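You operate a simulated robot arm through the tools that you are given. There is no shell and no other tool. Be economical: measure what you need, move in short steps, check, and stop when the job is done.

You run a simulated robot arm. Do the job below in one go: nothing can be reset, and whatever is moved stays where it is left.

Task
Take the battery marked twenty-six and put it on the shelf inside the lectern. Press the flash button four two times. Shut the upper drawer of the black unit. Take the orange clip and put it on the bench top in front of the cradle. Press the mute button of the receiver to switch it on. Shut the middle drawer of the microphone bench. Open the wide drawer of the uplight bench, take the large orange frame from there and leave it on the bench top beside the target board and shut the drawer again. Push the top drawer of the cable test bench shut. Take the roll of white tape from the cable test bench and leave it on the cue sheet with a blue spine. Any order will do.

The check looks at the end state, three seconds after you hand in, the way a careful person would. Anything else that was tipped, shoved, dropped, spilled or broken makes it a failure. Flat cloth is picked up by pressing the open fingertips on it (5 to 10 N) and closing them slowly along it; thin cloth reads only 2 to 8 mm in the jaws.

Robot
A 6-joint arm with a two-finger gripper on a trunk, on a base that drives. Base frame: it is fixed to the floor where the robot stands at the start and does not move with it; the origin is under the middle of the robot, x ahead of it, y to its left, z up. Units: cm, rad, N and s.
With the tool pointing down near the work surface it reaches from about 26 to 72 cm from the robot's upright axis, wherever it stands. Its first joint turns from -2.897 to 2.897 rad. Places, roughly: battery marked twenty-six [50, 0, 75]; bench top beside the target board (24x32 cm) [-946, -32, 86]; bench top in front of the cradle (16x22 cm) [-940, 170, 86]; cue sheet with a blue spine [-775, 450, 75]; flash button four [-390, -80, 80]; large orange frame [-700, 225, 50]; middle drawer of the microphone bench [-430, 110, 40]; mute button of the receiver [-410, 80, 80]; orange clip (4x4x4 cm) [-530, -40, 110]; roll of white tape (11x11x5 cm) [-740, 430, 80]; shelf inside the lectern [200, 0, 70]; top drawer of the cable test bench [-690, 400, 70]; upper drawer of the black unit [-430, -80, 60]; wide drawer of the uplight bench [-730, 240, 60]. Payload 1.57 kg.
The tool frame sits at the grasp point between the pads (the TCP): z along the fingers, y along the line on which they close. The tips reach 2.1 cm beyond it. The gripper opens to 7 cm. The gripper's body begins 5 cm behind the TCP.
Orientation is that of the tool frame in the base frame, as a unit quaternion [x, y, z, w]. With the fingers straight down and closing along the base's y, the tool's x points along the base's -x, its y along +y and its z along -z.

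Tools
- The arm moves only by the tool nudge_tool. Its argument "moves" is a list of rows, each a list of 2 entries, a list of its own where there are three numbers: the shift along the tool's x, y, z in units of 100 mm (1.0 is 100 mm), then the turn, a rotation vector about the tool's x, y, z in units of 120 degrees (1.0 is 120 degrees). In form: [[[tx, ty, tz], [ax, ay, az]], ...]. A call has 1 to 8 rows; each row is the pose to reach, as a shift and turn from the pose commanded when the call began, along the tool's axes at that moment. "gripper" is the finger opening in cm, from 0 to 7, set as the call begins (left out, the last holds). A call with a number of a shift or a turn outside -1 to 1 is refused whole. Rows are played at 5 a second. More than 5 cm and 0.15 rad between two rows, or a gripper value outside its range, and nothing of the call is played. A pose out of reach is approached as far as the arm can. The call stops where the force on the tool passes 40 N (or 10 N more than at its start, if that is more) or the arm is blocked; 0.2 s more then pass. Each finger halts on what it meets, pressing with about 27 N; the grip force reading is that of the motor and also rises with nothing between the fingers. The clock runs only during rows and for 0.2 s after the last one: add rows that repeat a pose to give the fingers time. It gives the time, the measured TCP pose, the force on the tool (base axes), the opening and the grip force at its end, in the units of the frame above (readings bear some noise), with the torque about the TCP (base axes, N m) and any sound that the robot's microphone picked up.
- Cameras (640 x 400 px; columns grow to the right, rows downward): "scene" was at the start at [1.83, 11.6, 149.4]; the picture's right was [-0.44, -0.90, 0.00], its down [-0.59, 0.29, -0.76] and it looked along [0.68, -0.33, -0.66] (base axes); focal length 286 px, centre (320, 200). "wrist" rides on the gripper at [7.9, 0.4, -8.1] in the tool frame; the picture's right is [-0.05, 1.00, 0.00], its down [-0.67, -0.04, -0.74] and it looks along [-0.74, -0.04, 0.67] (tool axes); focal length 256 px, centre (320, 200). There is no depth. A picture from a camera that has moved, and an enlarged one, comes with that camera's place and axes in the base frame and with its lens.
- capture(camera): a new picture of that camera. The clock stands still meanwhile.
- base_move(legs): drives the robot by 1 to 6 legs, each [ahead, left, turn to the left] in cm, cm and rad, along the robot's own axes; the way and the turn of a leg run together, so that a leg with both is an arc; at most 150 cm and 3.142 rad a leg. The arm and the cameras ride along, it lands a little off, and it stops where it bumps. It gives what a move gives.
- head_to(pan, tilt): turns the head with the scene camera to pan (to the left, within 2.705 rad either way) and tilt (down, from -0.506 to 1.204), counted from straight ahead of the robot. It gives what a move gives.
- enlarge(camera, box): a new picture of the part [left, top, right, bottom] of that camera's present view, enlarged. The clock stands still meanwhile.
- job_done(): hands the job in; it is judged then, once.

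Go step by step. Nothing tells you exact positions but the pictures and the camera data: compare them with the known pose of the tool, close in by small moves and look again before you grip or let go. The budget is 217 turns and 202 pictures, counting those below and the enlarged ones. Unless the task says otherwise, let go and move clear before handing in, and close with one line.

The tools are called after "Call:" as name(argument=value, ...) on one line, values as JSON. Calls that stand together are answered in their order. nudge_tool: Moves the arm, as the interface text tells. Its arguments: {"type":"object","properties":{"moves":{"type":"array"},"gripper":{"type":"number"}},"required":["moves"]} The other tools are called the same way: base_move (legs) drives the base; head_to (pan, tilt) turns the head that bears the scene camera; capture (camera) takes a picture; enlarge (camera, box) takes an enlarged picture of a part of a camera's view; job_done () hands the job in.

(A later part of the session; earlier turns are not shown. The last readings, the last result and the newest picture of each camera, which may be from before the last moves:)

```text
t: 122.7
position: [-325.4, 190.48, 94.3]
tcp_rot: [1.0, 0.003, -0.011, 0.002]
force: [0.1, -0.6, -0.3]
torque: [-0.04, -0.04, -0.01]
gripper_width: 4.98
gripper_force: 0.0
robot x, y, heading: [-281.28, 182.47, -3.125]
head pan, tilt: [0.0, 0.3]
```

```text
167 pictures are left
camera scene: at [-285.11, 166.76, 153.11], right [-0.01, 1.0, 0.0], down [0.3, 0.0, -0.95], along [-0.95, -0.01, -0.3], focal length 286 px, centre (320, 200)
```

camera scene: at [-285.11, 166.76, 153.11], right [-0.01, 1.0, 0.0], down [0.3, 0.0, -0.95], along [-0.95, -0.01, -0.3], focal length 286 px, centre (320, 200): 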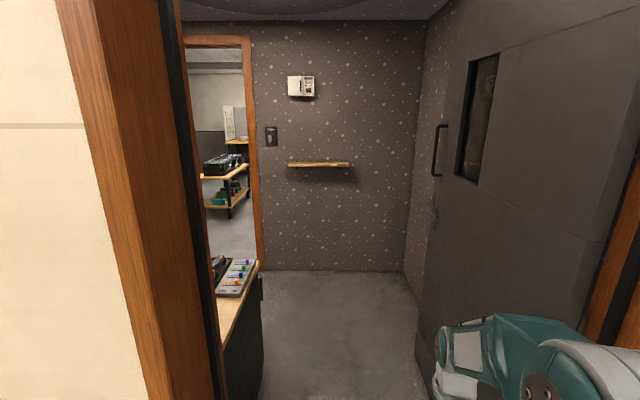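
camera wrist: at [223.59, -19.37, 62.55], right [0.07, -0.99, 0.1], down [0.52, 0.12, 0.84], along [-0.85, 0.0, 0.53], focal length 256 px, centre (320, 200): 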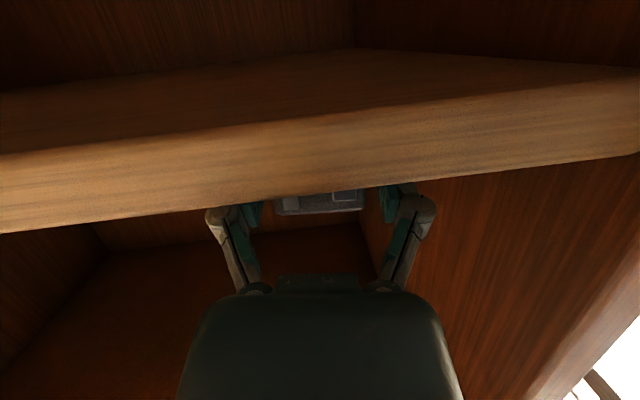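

A bench stands to the left inside (to y≈132) and a further doorway at the back. I'll drive in and look around.

Call:
base_move(legs=[[100, 0, 0]])

Call:
head_to(pan=1.3, tilt=0.5)

Call:
capture(camera="scene")

Call:
head_to(pan=0.2, tilt=0.5)

Call:
capture(camera="scene")

```text
t: 127.9
position: [-426.75, 188.7, 94.32]
tcp_rot: [1.0, 0.006, -0.011, 0.002]
force: [-1.0, -0.6, -0.8]
torque: [0.03, -0.02, 0.01]
gripper_width: 5.0
gripper_force: 0.0
robot x, y, heading: [-383.23, 180.82, -3.127]
head pan, tilt: [0.0, 0.3]
```

```text
t: 129.4
position: [-426.88, 188.66, 94.28]
tcp_rot: [1.0, 0.005, -0.011, 0.002]
force: [0.0, 0.2, -0.3]
torque: [-0.01, 0.02, 0.01]
gripper_width: 5.01
gripper_force: 0.0
robot x, y, heading: [-383.31, 180.99, -3.123]
head pan, tilt: [1.3, 0.499]
```

```text
166 pictures are left
camera scene: at [-379.43, 156.54, 151.28], right [-0.97, 0.25, 0.0], down [0.12, 0.46, -0.88], along [-0.22, -0.85, -0.48], focal length 286 px, centre (320, 200)
```

scene: 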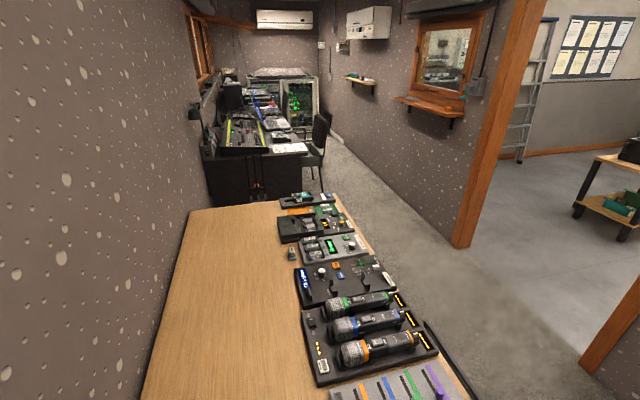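

```text
t: 130.7
position: [-426.71, 188.68, 94.29]
tcp_rot: [1.0, 0.005, -0.011, 0.002]
force: [0.3, 0.4, 1.0]
torque: [-0.02, -0.02, 0.02]
gripper_width: 4.99
gripper_force: 0.0
robot x, y, heading: [-383.27, 181.08, -3.127]
head pan, tilt: [0.201, 0.499]
```

```text
165 pictures are left
camera scene: at [-386.02, 163.38, 151.27], right [-0.22, 0.98, 0.0], down [0.47, 0.1, -0.88], along [-0.86, -0.19, -0.48], focal length 286 px, centre (320, 200)
```

scene: 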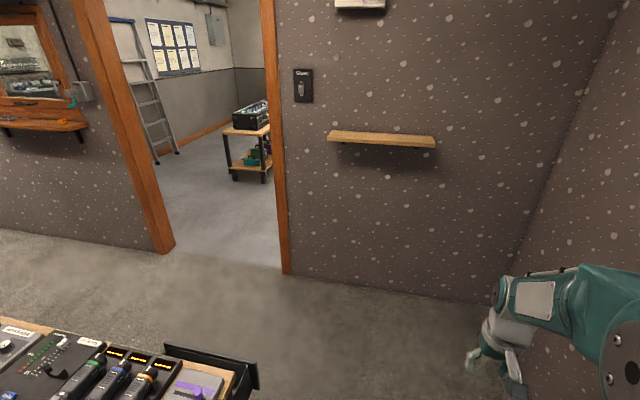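

This is the control booth: bench along the +x side, an aisle x≈−425…−540, and a doorway (y 4–100) to the workshop. I'll turn to face −y and shift into the aisle.

Call:
base_move(legs=[[0, 0, 1.556], [0, -95, 0]])

Call:
head_to(pan=0.9, tilt=0.6)

Call:
capture(camera="scene")

```text
t: 139.6
position: [-484.63, 131.9, 94.36]
tcp_rot: [0.693, 0.72, -0.007, 0.008]
force: [1.6, 0.3, -0.4]
torque: [0.0, -0.01, -0.02]
gripper_width: 4.98
gripper_force: 0.0
robot x, y, heading: [-478.21, 175.61, -1.521]
head pan, tilt: [0.201, 0.499]
```

```text
t: 140.7
position: [-484.79, 131.85, 94.23]
tcp_rot: [0.693, 0.721, -0.007, 0.009]
force: [-0.3, -1.1, -0.2]
torque: [-0.02, 0.0, 0.01]
gripper_width: 5.02
gripper_force: 0.1
robot x, y, heading: [-477.94, 175.48, -1.526]
head pan, tilt: [0.901, 0.6]
```

```text
164 pictures are left
camera scene: at [-455.65, 176.77, 150.37], right [-0.59, -0.81, 0.0], down [-0.46, 0.33, -0.82], along [0.67, -0.48, -0.57], focal length 286 px, centre (320, 200)
```

scene: 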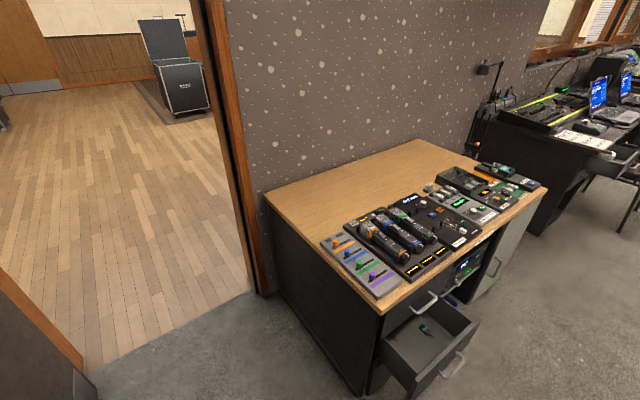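

The middle drawer is open at right. I'll enlarge the drawer and the devices.

Call:
enlarge(camera="scene", box=[320, 150, 560, 300])

Call:
enlarge(camera="scene", box=[340, 260, 564, 400])

```text
2.67 times, centred on (440, 225) of scene
camera zoom: at [-455.65, 176.77, 150.37], right [-0.59, -0.81, 0.0], down [-0.46, 0.33, -0.82], along [0.67, -0.48, -0.57], focal length 763 px, centre (0, 133)
```

zoom: 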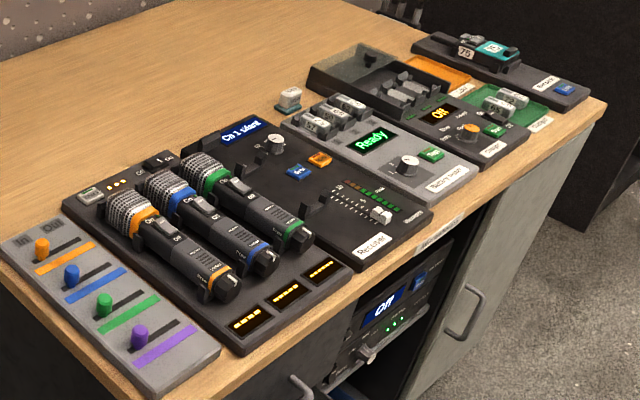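

```text
2.86 times, centred on (452, 330) of scene
camera zoom: at [-455.65, 176.77, 150.37], right [-0.59, -0.81, 0.0], down [-0.46, 0.33, -0.82], along [0.67, -0.48, -0.57], focal length 818 px, centre (-57, -171)
```

zoom: 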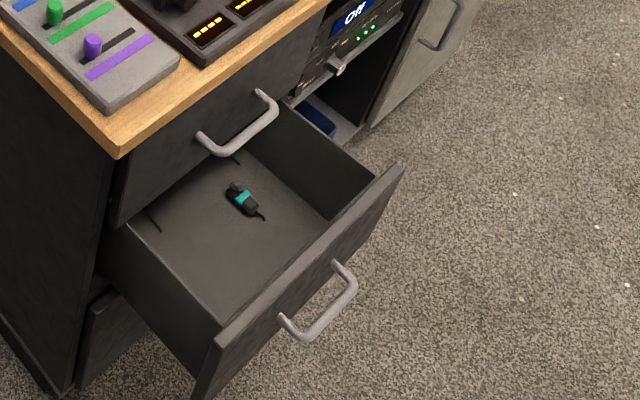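

The receiver is the black panel with "Ch 1 silent". Drawer front is now at about x −439, top edge z≈50. I'll face the bench (+x) and stand about 65 cm off.

Call:
base_move(legs=[[0, 0, 1.526], [-12, 0, 0], [0, -62, 0]])

Call:
head_to(pan=-0.1, tilt=0.9)

Call:
capture(camera="scene")

```text
t: 148.7
position: [-449.37, 102.72, 94.3]
tcp_rot: [0.027, 1.0, 0.001, 0.011]
force: [-0.6, 0.5, -0.2]
torque: [-0.02, -0.02, 0.01]
gripper_width: 5.02
gripper_force: 0.0
robot x, y, heading: [-492.1, 113.51, -0.044]
head pan, tilt: [0.901, 0.6]
```

```text
t: 149.9
position: [-449.3, 102.55, 94.29]
tcp_rot: [0.027, 1.0, 0.002, 0.01]
force: [0.6, -1.2, -0.4]
torque: [-0.01, 0.01, 0.02]
gripper_width: 5.01
gripper_force: 0.3
robot x, y, heading: [-492.22, 112.95, -0.046]
head pan, tilt: [-0.099, 0.901]
```

```text
161 pictures are left
camera scene: at [-489.78, 127.73, 147.89], right [-0.14, -0.99, 0.0], down [-0.78, 0.11, -0.62], along [0.61, -0.09, -0.78], focal length 286 px, centre (320, 200)
```

scene: 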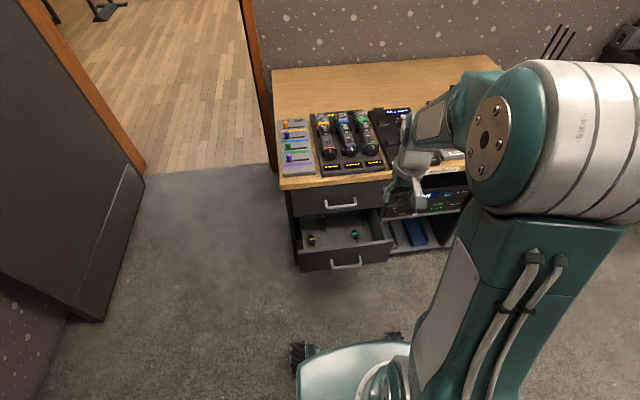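

I'll back off 10 cm, close the fingers and tilt the tool toward the drawer while lowering.

Call:
base_move(legs=[[-10, 0, 0.044]])

Call:
nudge_tool(moves=[[[-0.1, 0.1, 0.2], [0, -0.06, 0]], [[-0.2, 0.2, 0.4], [0, -0.12, 0]], [[-0.3, 0.3, 0.6], [0, -0.18, 0]], [[-0.4, 0.4, 0.8], [0, -0.24, 0]], [[-0.5, 0.4, 1.0], [0, -0.3, 0]], [[-0.5, 0.4, 1.0], [0, -0.3, 0]]], gripper=0)

```text
t: 151.1
position: [-459.34, 104.71, 94.3]
tcp_rot: [0.005, 1.0, 0.001, 0.01]
force: [-0.5, -0.2, -0.8]
torque: [0.0, 0.0, -0.01]
gripper_width: 4.98
gripper_force: 0.1
robot x, y, heading: [-502.96, 113.59, -0.003]
head pan, tilt: [-0.099, 0.901]
```

```text
t: 152.5
position: [-454.88, 110.63, 84.93]
tcp_rot: [-0.085, 0.958, 0.034, 0.273]
force: [1.4, -0.9, 0.9]
torque: [0.07, 0.13, 0.01]
gripper_width: 0.0
gripper_force: 27.1
out of reach, approached as far as the arm can: row 4, 5, 6
robot x, y, heading: [-502.42, 113.39, -0.005]
head pan, tilt: [-0.099, 0.901]
```

Extend and lower further, keeping the tool slightly to the right where the wrist has room.

Call:
nudge_tool(moves=[[[-0.05, -0.15, 0.25], [0, 0, 0]], [[-0.1, -0.3, 0.5], [0, 0, 0]], [[-0.15, -0.45, 0.75], [0, -0.03, 0]], [[-0.19, -0.55, 1.0], [0, -0.06, 0]]])

Call:
nudge_tool(moves=[[[0.1, 0, 0.2], [0, -0.06, 0]], [[0.2, 0, 0.4], [0, -0.1, 0]], [[0.4, 0, 0.7], [0, -0.1, 0]], [[0.6, 0, 1.0], [0, -0.1, 0]]])

Call:
capture(camera="scene")

Call:
capture(camera="wrist")

```text
t: 153.5
position: [-447.27, 105.47, 77.7]
tcp_rot: [-0.001, 0.938, 0.041, 0.345]
force: [-0.4, 0.1, 1.0]
torque: [0.0, 0.0, -0.01]
gripper_width: 0.02
gripper_force: 27.0
robot x, y, heading: [-502.59, 113.43, -0.003]
head pan, tilt: [-0.099, 0.901]
```

```text
t: 154.5
position: [-445.53, 106.34, 66.02]
tcp_rot: [0.004, 0.896, 0.043, 0.441]
force: [-0.4, 0.0, 0.0]
torque: [0.01, 0.03, -0.01]
gripper_width: 0.0
gripper_force: 26.6
robot x, y, heading: [-502.67, 113.25, -0.004]
head pan, tilt: [-0.099, 0.901]
```

```text
160 pictures are left
camera scene: at [-500.64, 128.07, 147.89], right [-0.1, -0.99, 0.0], down [-0.78, 0.08, -0.62], along [0.62, -0.06, -0.78], focal length 286 px, centre (320, 200)
```

scene: 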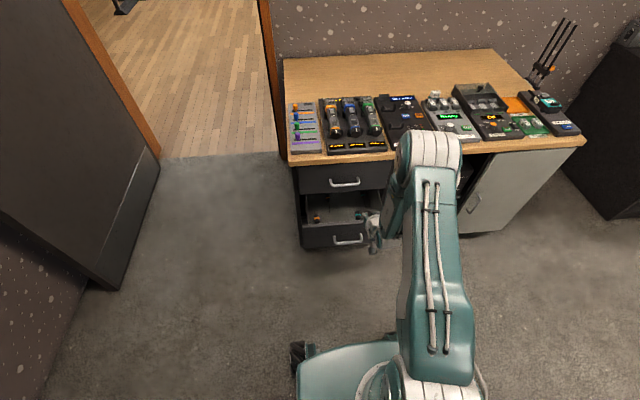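

```text
159 pictures are left
camera wrist: at [-456.6, 106.36, 64.7], right [0.0, 0.99, 0.12], down [-0.18, -0.12, 0.98], along [0.98, -0.02, 0.18], focal length 256 px, centre (320, 200)
```

wrist: 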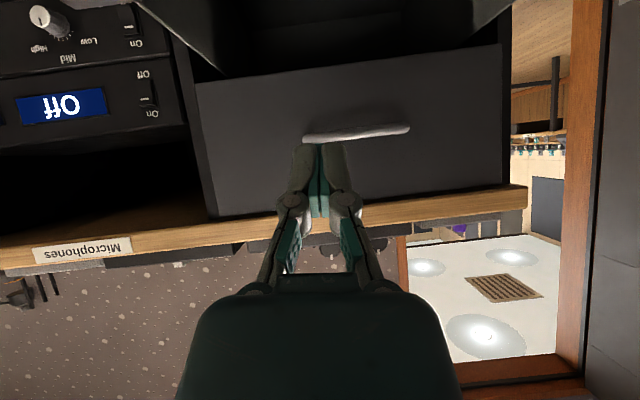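

Lowering further in front of the drawer.

Call:
nudge_tool(moves=[[[0.3, 0, 0.16], [0, 0, 0]], [[0.6, 0, 0.33], [0, 0, 0]], [[0.88, 0, 0.49], [0, 0, 0]]])

Call:
nudge_tool(moves=[[[0.2, 0, 0.12], [0, 0, 0]], [[0.4, 0, 0.24], [0, 0, 0]]])

Call:
enlarge(camera="scene", box=[290, 160, 450, 260])

Call:
capture(camera="wrist")

```text
t: 155.3
position: [-445.7, 107.84, 56.3]
tcp_rot: [0.012, 0.897, 0.051, 0.438]
force: [0.2, 0.5, -0.3]
torque: [0.03, 0.04, -0.02]
gripper_width: 0.02
gripper_force: 27.1
out of reach, approached as far as the arm can: row 1, 2, 3
robot x, y, heading: [-502.35, 113.42, -0.005]
head pan, tilt: [-0.099, 0.901]
```

```text
t: 155.9
position: [-445.09, 108.16, 51.79]
tcp_rot: [0.009, 0.897, 0.05, 0.439]
force: [0.8, -0.4, 0.0]
torque: [0.0, 0.04, 0.03]
gripper_width: 0.03
gripper_force: 27.1
out of reach, approached as far as the arm can: row 1, 2
robot x, y, heading: [-502.39, 113.0, -0.002]
head pan, tilt: [-0.099, 0.901]
```

```text
4.00 times, centred on (370, 210) of scene
camera zoom: at [-500.64, 128.09, 147.89], right [-0.1, -0.99, 0.0], down [-0.78, 0.08, -0.62], along [0.62, -0.06, -0.78], focal length 1145 px, centre (120, 160)
```

zoom: 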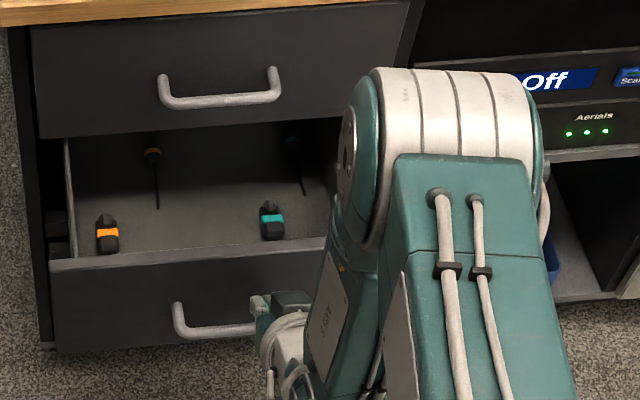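

```text
157 pictures are left
camera wrist: at [-456.35, 108.29, 50.38], right [0.0, 0.99, 0.14], down [-0.18, -0.14, 0.97], along [0.98, -0.03, 0.18], focal length 256 px, centre (320, 200)
```

wrist: 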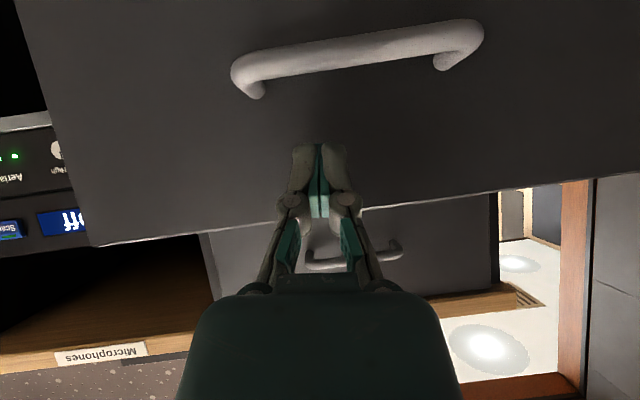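

The closed fingers point at the panel between the handle and its top edge. I'll push by driving ahead, in parts.

Call:
base_move(legs=[[12, 0, 0]])

Call:
capture(camera="wrist")

Call:
capture(camera="scene")

```text
t: 157.2
position: [-433.23, 108.05, 51.81]
tcp_rot: [0.01, 0.897, 0.05, 0.439]
force: [0.6, 1.3, 0.1]
torque: [-0.03, -0.04, 0.01]
gripper_width: 0.0
gripper_force: 27.2
robot x, y, heading: [-490.23, 113.58, -0.003]
head pan, tilt: [-0.099, 0.901]
```

```text
156 pictures are left
camera wrist: at [-444.33, 108.14, 50.4], right [0.01, 0.99, 0.14], down [-0.18, -0.14, 0.97], along [0.98, -0.03, 0.17], focal length 256 px, centre (320, 200)
```

wrist: 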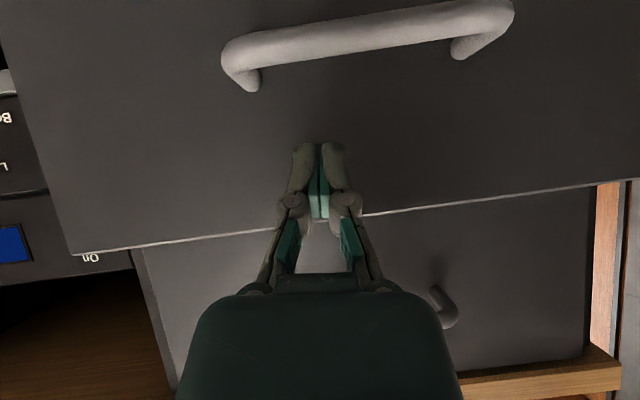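

```text
155 pictures are left
camera scene: at [-488.55, 128.04, 147.89], right [-0.1, -0.99, 0.0], down [-0.78, 0.08, -0.62], along [0.62, -0.06, -0.78], focal length 286 px, centre (320, 200)
```

scene: 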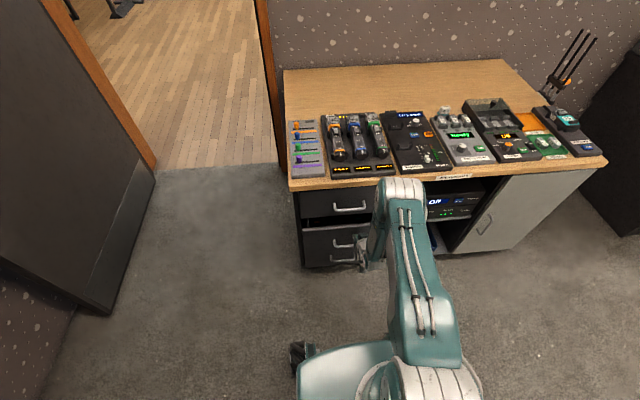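

The drawer is moving in. Push 4 cm more and check, then finish gently.

Call:
base_move(legs=[[4, 0, 0]])

Call:
enlarge(camera="scene", box=[280, 160, 440, 260])

Call:
capture(camera="wrist")

```text
t: 158.0
position: [-429.18, 108.06, 51.79]
tcp_rot: [0.01, 0.897, 0.05, 0.44]
force: [-0.3, 0.1, 0.5]
torque: [-0.03, -0.02, 0.01]
gripper_width: 0.02
gripper_force: 27.4
robot x, y, heading: [-486.44, 113.31, -0.001]
head pan, tilt: [-0.099, 0.901]
```

```text
4.00 times, centred on (360, 210) of scene
camera zoom: at [-484.51, 128.04, 147.89], right [-0.1, -0.99, 0.0], down [-0.78, 0.08, -0.62], along [0.62, -0.06, -0.78], focal length 1145 px, centre (160, 160)
```

zoom: 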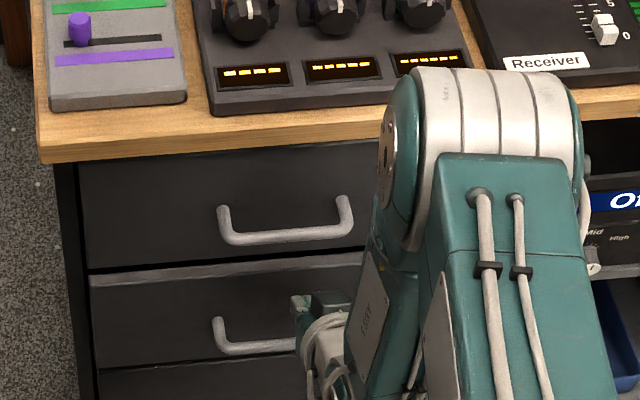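

```text
153 pictures are left
camera wrist: at [-440.31, 108.16, 50.44], right [0.0, 0.99, 0.14], down [-0.18, -0.14, 0.97], along [0.98, -0.03, 0.18], focal length 256 px, centre (320, 200)
```

wrist: 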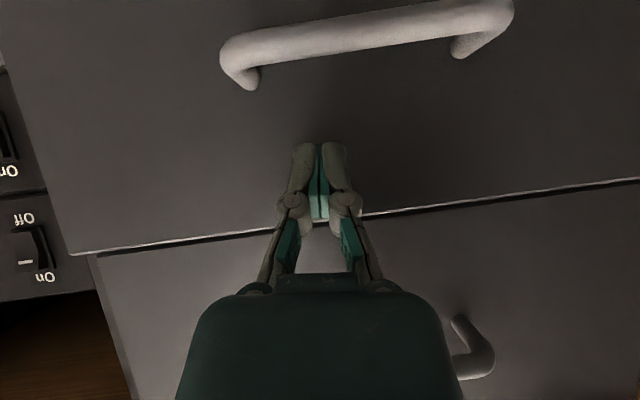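

About 2–3 cm remain. Finish with small arm pushes that stop on force.

Call:
nudge_tool(moves=[[[-0.061, 0, 0.079], [0, 0, 0]], [[-0.12, 0, 0.16], [0, 0, 0]], [[-0.15, 0, 0.2], [0, 0, 0]], [[-0.183, 0, 0.237], [0, 0, 0]]])

Call:
enlarge(camera="scene", box=[280, 160, 440, 260])

```text
t: 159.0
position: [-426.52, 108.11, 51.87]
tcp_rot: [0.009, 0.898, 0.052, 0.438]
force: [-24.9, 1.1, 12.6]
torque: [0.0, -0.09, -0.04]
gripper_width: 0.01
gripper_force: 26.7
robot x, y, heading: [-486.61, 113.17, -0.002]
head pan, tilt: [-0.099, 0.901]
```

```text
4.00 times, centred on (360, 210) of scene
camera zoom: at [-484.69, 128.07, 147.89], right [-0.1, -0.99, 0.0], down [-0.78, 0.08, -0.62], along [0.62, -0.06, -0.78], focal length 1145 px, centre (160, 160)
```

zoom: 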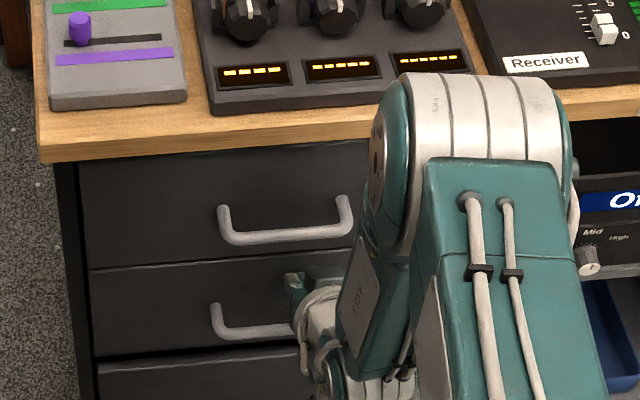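

The drawer is shut and flush. I'll back off, raise the arm and return the tool to vertical.

Call:
base_move(legs=[[-10, 0, 0]])

Call:
nudge_tool(moves=[[[-0.25, 0, -0.25], [0, 0.05, 0]], [[-0.5, 0, -0.5], [0, 0.1, 0]], [[-0.75, 0, -0.7], [0, 0.15, 0]], [[-1.0, 0, -0.8], [0, 0.2, 0]]])

Call:
nudge_tool(moves=[[[-0.1, 0, -0.3], [0, 0.06, 0]], [[-0.2, 0, -0.6], [0, 0.12, 0]], [[-0.3, 0, -0.8], [0, 0.18, 0]], [[-0.4, 0, -1.0], [0, 0.24, 0]]])

Call:
nudge_tool(moves=[[[0, 0, -0.4], [0, 0, 0]], [[0, 0, -0.8], [0, 0, 0]], [[0, 0, -1.0], [0, 0, 0]]])

```text
t: 160.2
position: [-435.97, 108.18, 51.92]
tcp_rot: [0.009, 0.896, 0.05, 0.44]
force: [0.6, 0.7, -0.4]
torque: [-0.04, -0.01, 0.0]
gripper_width: 0.0
gripper_force: 27.1
robot x, y, heading: [-496.63, 113.36, -0.005]
head pan, tilt: [-0.099, 0.901]
```

```text
t: 161.2
position: [-436.07, 106.79, 64.9]
tcp_rot: [-0.001, 0.969, 0.05, 0.243]
force: [-0.7, 0.4, -0.2]
torque: [0.01, 0.0, 0.04]
gripper_width: 0.02
gripper_force: 26.7
robot x, y, heading: [-496.55, 113.51, -0.003]
head pan, tilt: [-0.099, 0.901]
```

```text
t: 162.2
position: [-437.4, 105.67, 75.49]
tcp_rot: [-0.014, 0.999, 0.05, -0.005]
force: [-0.3, -0.7, 0.1]
torque: [0.03, 0.0, -0.01]
gripper_width: 0.01
gripper_force: 27.6
out of reach, approached as far as the arm can: row 1
robot x, y, heading: [-496.35, 113.93, -0.006]
head pan, tilt: [-0.099, 0.901]
```

```text
t: 163.0
position: [-437.26, 104.72, 85.52]
tcp_rot: [-0.015, 0.999, 0.048, -0.004]
force: [0.2, 0.0, -1.0]
torque: [0.0, 0.0, -0.04]
gripper_width: 0.0
gripper_force: 26.9
robot x, y, heading: [-496.29, 113.4, -0.006]
head pan, tilt: [-0.099, 0.901]
```

Now look at the receiver panel to find the mute button.

Call:
nudge_tool(moves=[[[0, 0, -0.4], [0, 0, 0]], [[0, 0, -0.8], [-0.045, 0, 0]], [[0, 0, -0.8], [-0.045, 0, 0]]])

Call:
head_to(pan=-0.3, tilt=0.8)

Call:
capture(camera="scene")

Call:
capture(camera="wrist")

```text
t: 163.8
position: [-437.1, 103.89, 93.29]
tcp_rot: [-0.015, 0.995, 0.097, -0.004]
force: [0.4, 0.0, 0.5]
torque: [0.02, -0.01, 0.0]
gripper_width: 0.0
gripper_force: 27.1
robot x, y, heading: [-496.16, 113.61, -0.003]
head pan, tilt: [-0.099, 0.901]
```

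```text
t: 164.5
position: [-437.04, 103.91, 93.38]
tcp_rot: [-0.014, 0.995, 0.097, -0.006]
force: [0.6, 0.2, 1.0]
torque: [0.02, 0.0, -0.01]
gripper_width: 0.0
gripper_force: 26.6
robot x, y, heading: [-496.32, 113.35, -0.005]
head pan, tilt: [-0.3, 0.799]
```

```text
151 pictures are left
camera scene: at [-494.15, 126.42, 148.68], right [-0.3, -0.95, 0.0], down [-0.69, 0.21, -0.7], along [0.66, -0.21, -0.72], focal length 286 px, centre (320, 200)
```

scene: 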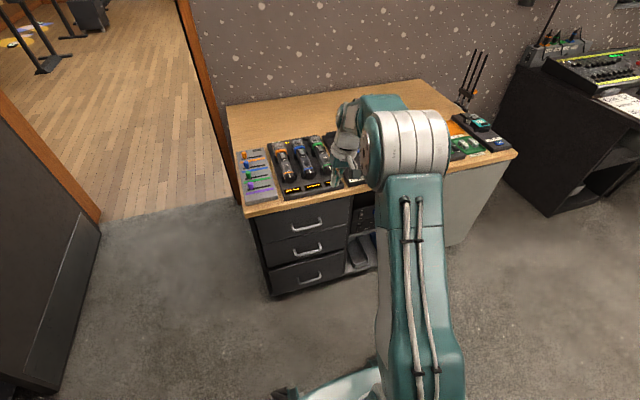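

```text
150 pictures are left
camera wrist: at [-444.77, 102.39, 101.36], right [0.03, 0.98, 0.19], down [0.68, -0.16, 0.72], along [0.74, 0.11, -0.67], focal length 256 px, centre (320, 200)
```

wrist: 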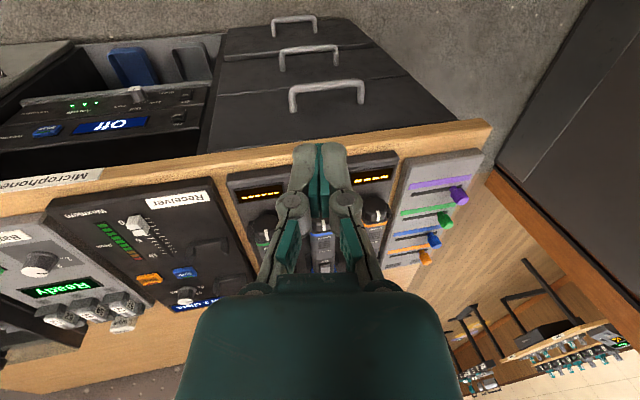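

I'll undo the roll (wrong sign), and enlarge the receiver.

Call:
enlarge(camera="wrist", box=[60, 190, 260, 315])

Call:
nudge_tool(moves=[[[0, -0.3, 0], [0.045, 0, 0]], [[0, -0.6, 0], [0.092, 0, 0]], [[0, -1.0, 0], [0.092, 0, 0]], [[0, -1.0, 0], [0.092, 0, 0]]])

Call:
nudge_tool(moves=[[[0, -0.4, 0], [0, 0, 0]], [[0, -0.8, 0], [0, 0, 0]], [[0, -1.0, 0], [0, 0, 0]]])

Call:
capture(camera="wrist")

```text
3.20 times, centred on (160, 252) of wrist
camera zoom: at [-444.77, 102.39, 101.36], right [0.03, 0.98, 0.19], down [0.68, -0.16, 0.72], along [0.74, 0.11, -0.67], focal length 819 px, centre (832, 32)
```

zoom: 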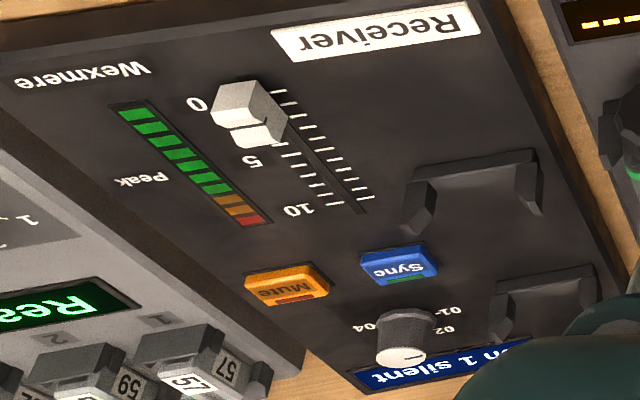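

```text
t: 165.5
position: [-436.93, 93.73, 91.01]
tcp_rot: [-0.015, 1.0, 0.001, -0.004]
force: [0.4, 0.0, 0.2]
torque: [0.0, -0.02, -0.02]
gripper_width: 0.0
gripper_force: 27.0
robot x, y, heading: [-496.5, 113.4, -0.0]
head pan, tilt: [-0.3, 0.799]
```

```text
t: 166.3
position: [-436.71, 83.7, 90.95]
tcp_rot: [-0.015, 1.0, 0.002, -0.004]
force: [-0.4, 0.7, 0.2]
torque: [0.01, -0.01, 0.01]
gripper_width: 0.0
gripper_force: 27.1
robot x, y, heading: [-496.17, 113.05, -0.006]
head pan, tilt: [-0.3, 0.799]
```

```text
148 pictures are left
camera wrist: at [-444.5, 83.87, 99.02], right [0.02, 1.0, 0.0], down [0.67, -0.02, 0.74], along [0.74, -0.02, -0.67], focal length 256 px, centre (320, 200)
```

wrist: 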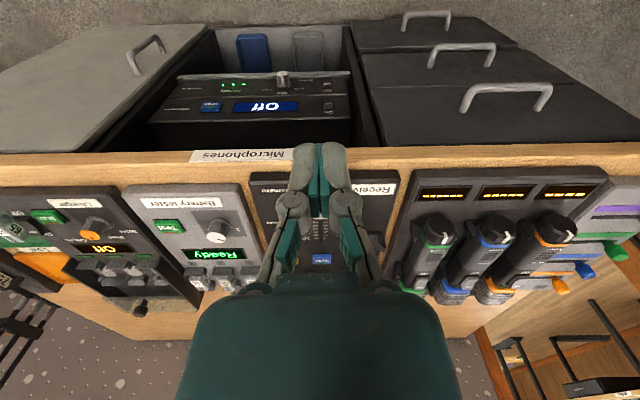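

The Mute button is the orange one, near (−408, 78.5). I'll drive closer and look again from above.

Call:
base_move(legs=[[0, -12, 0], [25, 0, 0]])

Call:
nudge_tool(moves=[[[0.1, 0.2, 0], [0.01, 0, 0]], [[0.4, 0.5, 0], [0, 0, 0]], [[0.4, 0.5, 0], [0, 0, 0]]])

Call:
capture(camera="wrist")

```text
t: 169.0
position: [-411.73, 72.48, 91.07]
tcp_rot: [-0.017, 1.0, 0.0, -0.003]
force: [-1.0, 0.4, -0.2]
torque: [-0.04, 0.01, 0.0]
gripper_width: 0.0
gripper_force: 27.2
robot x, y, heading: [-471.29, 101.53, -0.003]
head pan, tilt: [-0.3, 0.799]
```

```text
t: 169.8
position: [-416.13, 76.89, 90.94]
tcp_rot: [-0.017, 1.0, 0.001, -0.002]
force: [0.0, 0.7, 0.7]
torque: [0.02, 0.0, 0.01]
gripper_width: 0.0
gripper_force: 26.7
robot x, y, heading: [-471.43, 101.64, -0.004]
head pan, tilt: [-0.3, 0.799]
```

```text
147 pictures are left
camera wrist: at [-423.92, 76.98, 99.04], right [0.02, 1.0, 0.0], down [0.67, -0.01, 0.74], along [0.74, -0.01, -0.67], focal length 256 px, centre (320, 200)
```

wrist: 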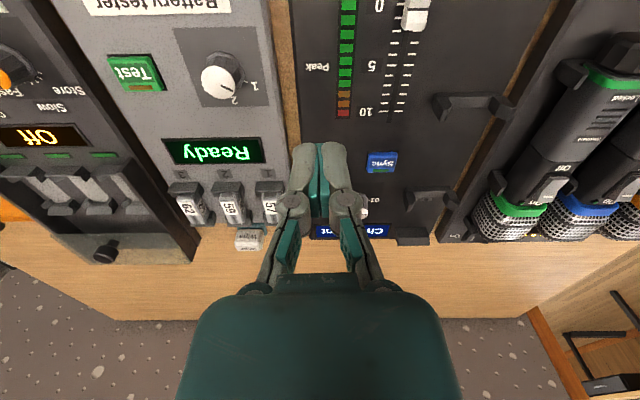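

Sync is at (−406.6, 83.4), so Mute should be at about (−407, 78.3). I'll move above it; it should then show above the fingertips.

Call:
nudge_tool(moves=[[[-0.45, 0.07, 0], [0, 0, 0]], [[-0.9, 0.14, 0], [0, 0, 0]], [[-0.9, 0.14, 0.3], [0, 0, 0]]])

Call:
capture(camera="wrist")

```text
t: 170.6
position: [-407.14, 78.63, 87.95]
tcp_rot: [-0.017, 1.0, 0.001, -0.004]
force: [0.2, 0.2, 0.9]
torque: [0.03, 0.0, 0.03]
gripper_width: 0.0
gripper_force: 27.2
robot x, y, heading: [-471.31, 101.41, -0.004]
head pan, tilt: [-0.3, 0.799]
```

```text
146 pictures are left
camera wrist: at [-415.01, 78.66, 95.97], right [0.02, 1.0, 0.0], down [0.67, -0.01, 0.74], along [0.74, -0.01, -0.67], focal length 256 px, centre (320, 200)
```

wrist: 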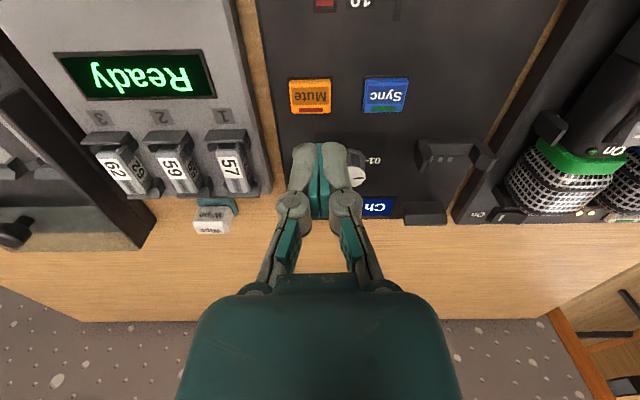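

Mute is at about (−406.1, 77.8), top z≈77. Lower to just above it.

Call:
nudge_tool(moves=[[[-0.1, -0.08, 0.3], [0, 0, 0]], [[-0.1, -0.08, 0.6], [0, 0, 0]], [[-0.1, -0.08, 0.78], [0, 0, 0]]])

Call:
capture(camera="wrist")

```text
t: 171.4
position: [-406.33, 78.13, 80.23]
tcp_rot: [-0.016, 1.0, 0.001, -0.004]
force: [0.3, 0.5, 0.8]
torque: [0.0, -0.01, 0.01]
gripper_width: 0.0
gripper_force: 27.1
robot x, y, heading: [-471.36, 101.78, -0.003]
head pan, tilt: [-0.3, 0.799]
```

```text
145 pictures are left
camera wrist: at [-414.08, 78.15, 88.33], right [0.02, 1.0, 0.0], down [0.67, -0.01, 0.74], along [0.74, -0.01, -0.67], focal length 256 px, centre (320, 200)
```

wrist: 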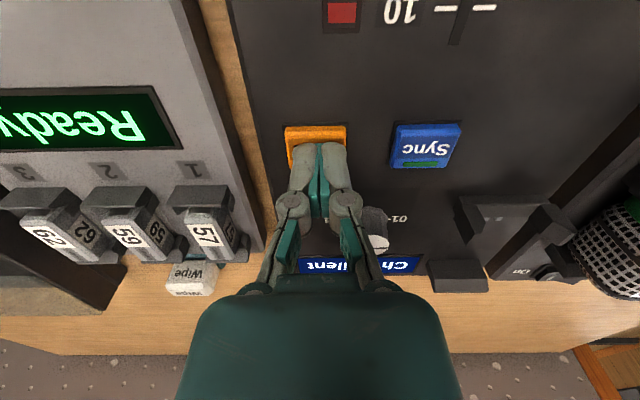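

Fingers are over Mute. Press down in small steps.

Call:
nudge_tool(moves=[[[-0.03, -0.02, 0.06], [0, 0, 0]], [[-0.03, -0.02, 0.1], [0, 0, 0]], [[-0.03, -0.02, 0.13], [0, 0, 0]]])

```text
t: 172.2
position: [-405.96, 77.83, 79.17]
tcp_rot: [-0.016, 1.0, 0.0, -0.001]
force: [-5.0, -0.4, 18.8]
torque: [-0.02, 0.1, 0.02]
gripper_width: 0.62
gripper_force: 28.9
robot x, y, heading: [-471.55, 101.44, -0.004]
head pan, tilt: [-0.3, 0.799]
heard: click
```

A click. Lift off and check the indicator.

Call:
nudge_tool(moves=[[[0, 0, -0.3], [0, 0, 0]], [[0, 0, -0.7], [0, 0, 0]], [[0, 0, -1.0], [0, 0, 0]]])

Call:
capture(camera="wrist")

```text
t: 173.0
position: [-405.7, 77.9, 88.88]
tcp_rot: [-0.016, 1.0, 0.001, -0.005]
force: [0.1, 0.6, -0.5]
torque: [0.0, -0.01, -0.02]
gripper_width: 0.0
gripper_force: 28.2
robot x, y, heading: [-471.58, 101.85, 0.002]
head pan, tilt: [-0.3, 0.799]
```

```text
144 pictures are left
camera wrist: at [-413.49, 77.91, 96.93], right [0.02, 1.0, 0.0], down [0.67, -0.01, 0.74], along [0.74, -0.01, -0.67], focal length 256 px, centre (320, 200)
```

wrist: 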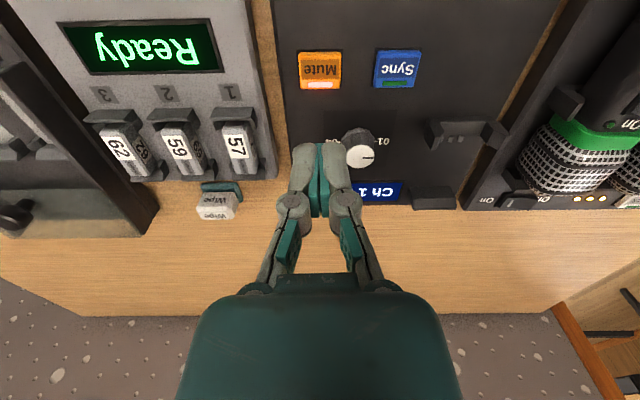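

Mute is lit. Now I'll back off, and look along the aisle toward the black unit.

Call:
nudge_tool(moves=[[[0.3, 0, -0.3], [0, 0, 0]], [[0.7, 0, -0.6], [0, 0, 0]], [[1.0, 0, -0.7], [0, 0, 0]]])

Call:
base_move(legs=[[-20, 0, 0], [0, -60, 0]])

Call:
head_to(pan=-0.9, tilt=0.6)

Call:
capture(camera="scene")

```text
t: 173.8
position: [-415.66, 77.4, 96.12]
tcp_rot: [-0.017, 1.0, 0.001, -0.004]
force: [0.2, -0.5, -0.3]
torque: [-0.03, 0.01, 0.06]
gripper_width: 0.03
gripper_force: 28.4
robot x, y, heading: [-471.61, 101.57, 0.0]
head pan, tilt: [-0.3, 0.799]
```

```text
t: 178.3
position: [-435.79, 19.01, 96.22]
tcp_rot: [-0.015, 1.0, -0.001, -0.005]
force: [0.4, 1.3, -0.3]
torque: [-0.04, 0.01, 0.0]
gripper_width: 0.0
gripper_force: 28.4
robot x, y, heading: [-491.44, 43.1, -0.005]
head pan, tilt: [-0.3, 0.799]
```

```text
t: 179.3
position: [-435.91, 18.8, 96.09]
tcp_rot: [-0.016, 1.0, 0.001, -0.004]
force: [-0.4, 0.0, -0.5]
torque: [0.03, -0.03, -0.02]
gripper_width: 0.02
gripper_force: 28.8
robot x, y, heading: [-491.44, 42.82, -0.004]
head pan, tilt: [-0.901, 0.6]
```

```text
143 pictures are left
camera scene: at [-491.74, 51.31, 150.38], right [-0.78, -0.62, 0.0], down [-0.35, 0.44, -0.82], along [0.51, -0.65, -0.57], focal length 286 px, centre (320, 200)
```

scene: 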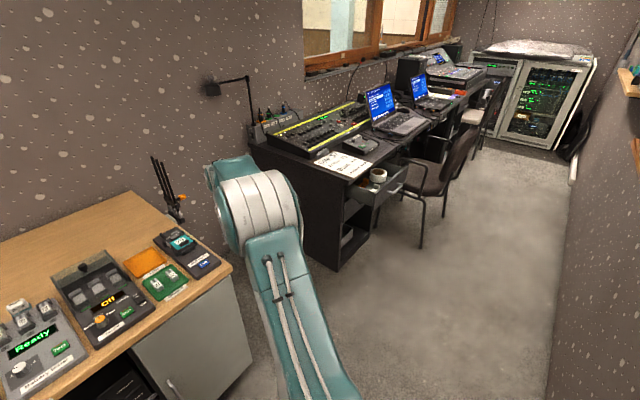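

The black unit is the console desk ahead with an open drawer near (−433, −85); a chair stands beyond y≈−110. I'll move to y≈−62.

Call:
base_move(legs=[[0, -100, 0]])

Call:
head_to(pan=-0.15, tilt=0.75)

Call:
capture(camera="scene")

Call:
capture(camera="wrist")

```text
t: 184.4
position: [-436.66, -80.65, 96.23]
tcp_rot: [-0.012, 1.0, 0.0, -0.003]
force: [0.5, -0.2, 0.6]
torque: [-0.01, -0.02, 0.02]
gripper_width: 0.0
gripper_force: 28.4
robot x, y, heading: [-492.14, -55.77, -0.014]
head pan, tilt: [-0.901, 0.6]
```

```text
t: 185.5
position: [-436.83, -80.58, 96.19]
tcp_rot: [-0.011, 1.0, 0.001, -0.003]
force: [-0.1, 0.4, 0.8]
torque: [0.01, -0.01, 0.02]
gripper_width: 0.0
gripper_force: 29.4
robot x, y, heading: [-492.42, -56.23, -0.013]
head pan, tilt: [-0.15, 0.75]
```

```text
142 pictures are left
camera scene: at [-489.58, -41.84, 149.09], right [-0.16, -0.99, 0.0], down [-0.67, 0.11, -0.73], along [0.72, -0.12, -0.68], focal length 286 px, centre (320, 200)
```

scene: 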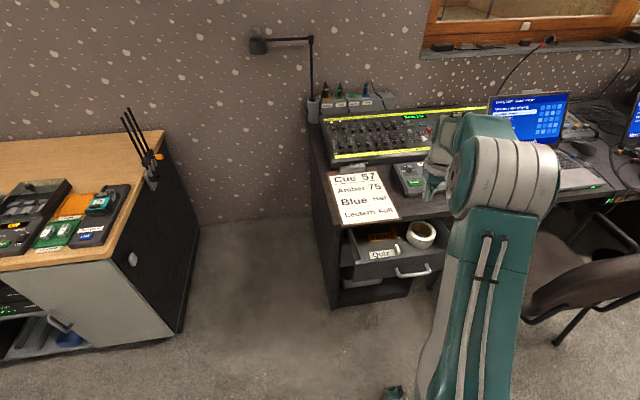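

```text
141 pictures are left
camera wrist: at [-444.56, -80.45, 104.26], right [0.03, 1.0, 0.0], down [0.67, -0.02, 0.74], along [0.74, -0.02, -0.67], focal length 256 px, centre (320, 200)
```

wrist: 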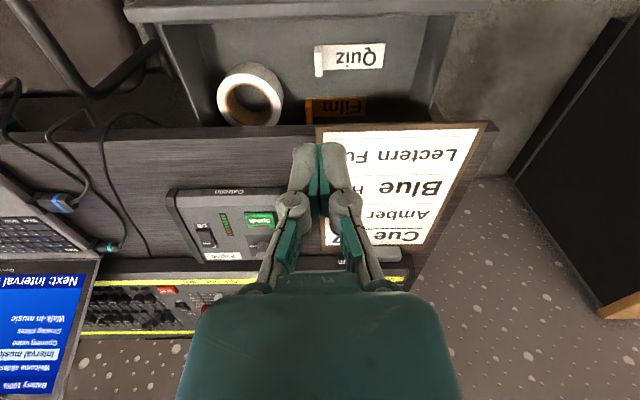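

The drawer front is near x −435, y −107…−58, top z≈62, handle near y −86. I'll place the robot and set the closed fingers in front of the panel as before.

Call:
base_move(legs=[[-9, 0, 0.013], [0, -17, 0]])

Call:
nudge_tool(moves=[[[0.1, 0.3, 0.1], [0, -0.06, 0]], [[0.1, 0.6, 0.2], [0, -0.12, 0]], [[0.1, 0.8, 0.3], [0, -0.18, 0]], [[0.1, 1.0, 0.4], [0, -0.24, 0]]])

Call:
nudge_tool(moves=[[[0.1, 0.3, 0.15], [0, -0.06, 0]], [[0.2, 0.6, 0.3], [0, -0.12, 0]], [[0.4, 0.8, 0.5], [0, -0.18, 0]], [[0.6, 0.8, 0.7], [0, -0.2, 0]]])

Call:
capture(camera="wrist")

Call:
capture(camera="scene")

```text
t: 187.7
position: [-445.43, -96.98, 96.39]
tcp_rot: [-0.018, 1.0, 0.0, -0.004]
force: [-1.2, 0.2, 0.6]
torque: [-0.04, -0.03, 0.0]
gripper_width: 0.03
gripper_force: 28.5
robot x, y, heading: [-501.22, -73.41, 0.008]
head pan, tilt: [-0.15, 0.75]
```

```text
t: 188.7
position: [-446.77, -87.52, 92.01]
tcp_rot: [-0.016, 0.969, 0.005, 0.247]
force: [0.1, 0.6, 0.5]
torque: [0.01, -0.01, 0.01]
gripper_width: 0.0
gripper_force: 28.7
robot x, y, heading: [-500.9, -73.12, -0.0]
head pan, tilt: [-0.15, 0.75]
```

```text
t: 189.7
position: [-448.55, -79.62, 83.79]
tcp_rot: [-0.027, 0.898, 0.017, 0.439]
force: [1.0, -2.8, -0.4]
torque: [0.15, 0.02, 0.13]
gripper_width: 0.02
gripper_force: 28.8
out of reach, approached as far as the arm can: row 2, 4
robot x, y, heading: [-501.32, -73.08, -0.001]
head pan, tilt: [-0.15, 0.75]
```

```text
140 pictures are left
camera wrist: at [-459.72, -80.05, 82.38], right [-0.03, 1.0, 0.05], down [-0.18, -0.05, 0.98], along [0.98, 0.02, 0.18], focal length 256 px, centre (320, 200)
```

wrist: 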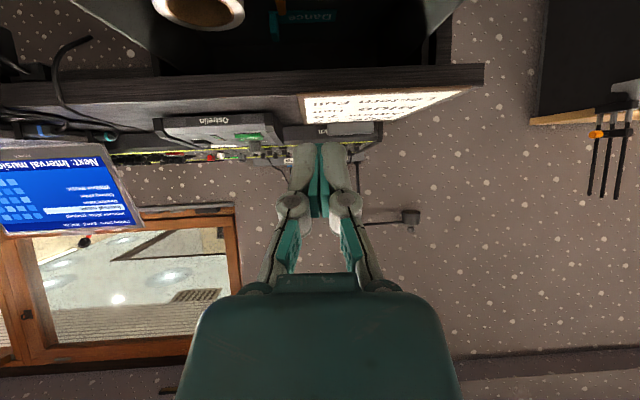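

```text
139 pictures are left
camera scene: at [-498.75, -59.1, 149.08], right [-0.15, -0.99, 0.0], down [-0.68, 0.1, -0.73], along [0.72, -0.11, -0.68], focal length 286 px, centre (320, 200)
```

scene: 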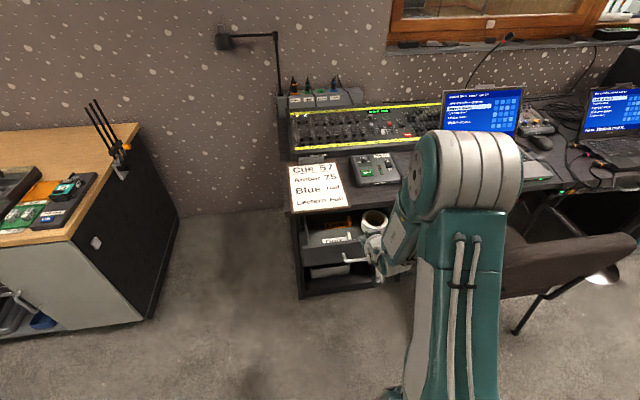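

Lower in front of the drawer.

Call:
nudge_tool(moves=[[[0.3, 0, 0.23], [0, 0, 0]], [[0.6, 0, 0.46], [0, 0, 0]], [[0.9, 0, 0.7], [0, 0, 0]]])

Call:
nudge_tool(moves=[[[0.3, 0, 0.23], [0, 0, 0]], [[0.6, 0, 0.46], [0, 0, 0]], [[0.75, 0, 0.6], [0, 0, 0]]])

Call:
capture(camera="wrist")

Call:
enlarge(camera="scene", box=[280, 160, 440, 260])

```text
t: 190.5
position: [-446.15, -78.49, 74.02]
tcp_rot: [0.002, 0.9, 0.037, 0.434]
force: [-0.2, -0.2, -0.6]
torque: [-0.03, -0.03, 0.01]
gripper_width: 0.0
gripper_force: 28.6
out of reach, approached as far as the arm can: row 1, 2, 3
robot x, y, heading: [-501.1, -72.77, 0.002]
head pan, tilt: [-0.15, 0.75]
```

```text
t: 191.3
position: [-445.09, -78.31, 64.75]
tcp_rot: [0.008, 0.901, 0.047, 0.432]
force: [-0.5, -0.3, 0.1]
torque: [0.02, 0.04, 0.0]
gripper_width: 0.01
gripper_force: 28.5
out of reach, approached as far as the arm can: row 1, 2, 3
robot x, y, heading: [-501.16, -73.36, -0.001]
head pan, tilt: [-0.15, 0.75]
```

```text
138 pictures are left
camera wrist: at [-456.26, -78.23, 63.52], right [0.0, 0.99, 0.13], down [-0.16, -0.13, 0.98], along [0.99, -0.03, 0.16], focal length 256 px, centre (320, 200)
```

wrist: 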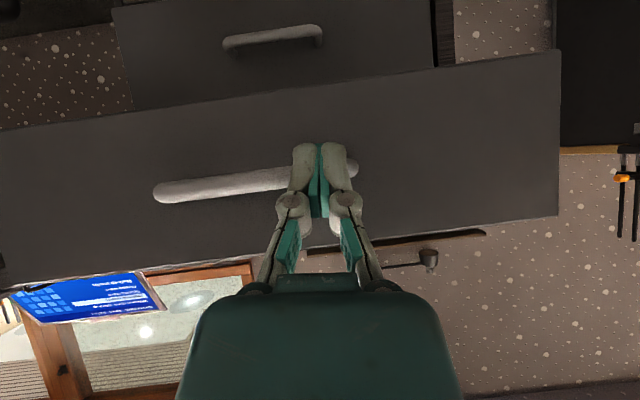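

```text
4.00 times, centred on (360, 210) of scene
camera zoom: at [-498.71, -59.06, 149.08], right [-0.15, -0.99, 0.0], down [-0.68, 0.1, -0.73], along [0.72, -0.11, -0.68], focal length 1145 px, centre (160, 160)
```

zoom: 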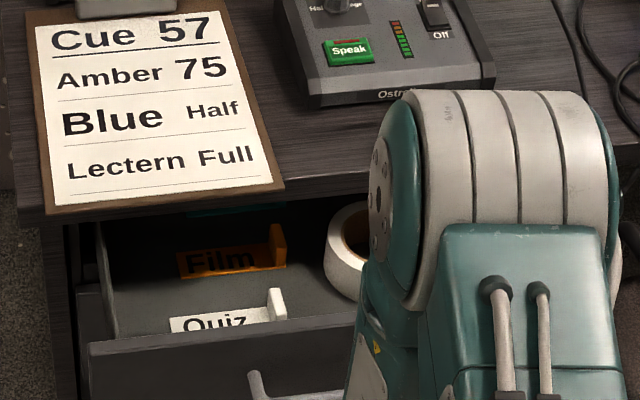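

The drawer panel spans z 58–70 with the handle at z≈65, y −89…−76. I'll shift left 7 cm to push beside the handle, then drive ahead.

Call:
base_move(legs=[[0, 7.5, 0], [9, 0, 0]])

Call:
capture(camera="wrist")

Call:
capture(camera="scene")

```text
t: 193.1
position: [-436.25, -72.02, 64.76]
tcp_rot: [0.009, 0.9, 0.052, 0.432]
force: [0.4, -0.3, -0.7]
torque: [0.07, -0.01, 0.02]
gripper_width: 0.01
gripper_force: 28.8
robot x, y, heading: [-492.26, -65.8, 0.002]
head pan, tilt: [-0.15, 0.75]
```

```text
136 pictures are left
camera wrist: at [-447.34, -71.82, 63.48], right [0.0, 0.99, 0.14], down [-0.16, -0.14, 0.98], along [0.99, -0.03, 0.16], focal length 256 px, centre (320, 200)
```

wrist: 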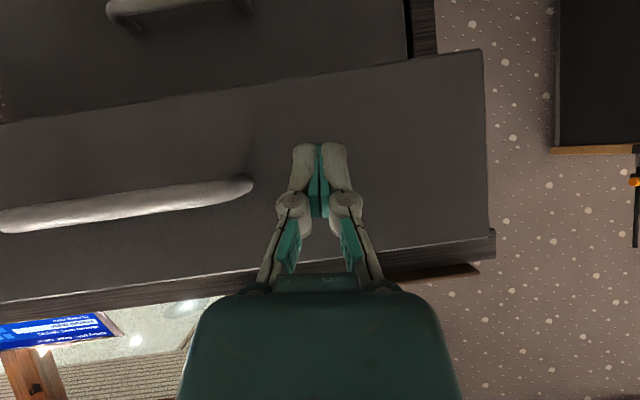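

```text
135 pictures are left
camera scene: at [-489.75, -53.45, 149.21], right [-0.15, -0.99, -0.01], down [-0.68, 0.11, -0.73], along [0.72, -0.1, -0.68], focal length 286 px, centre (320, 200)
```

scene: 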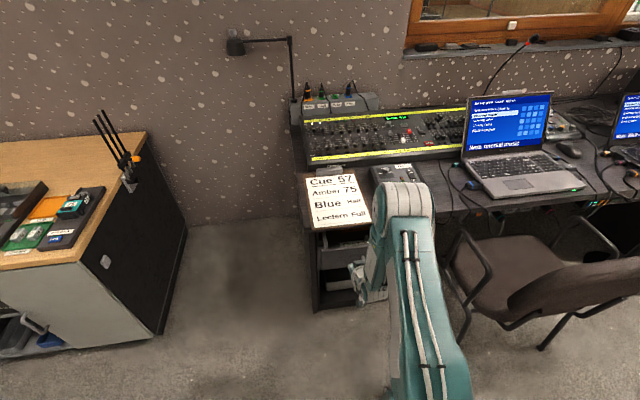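

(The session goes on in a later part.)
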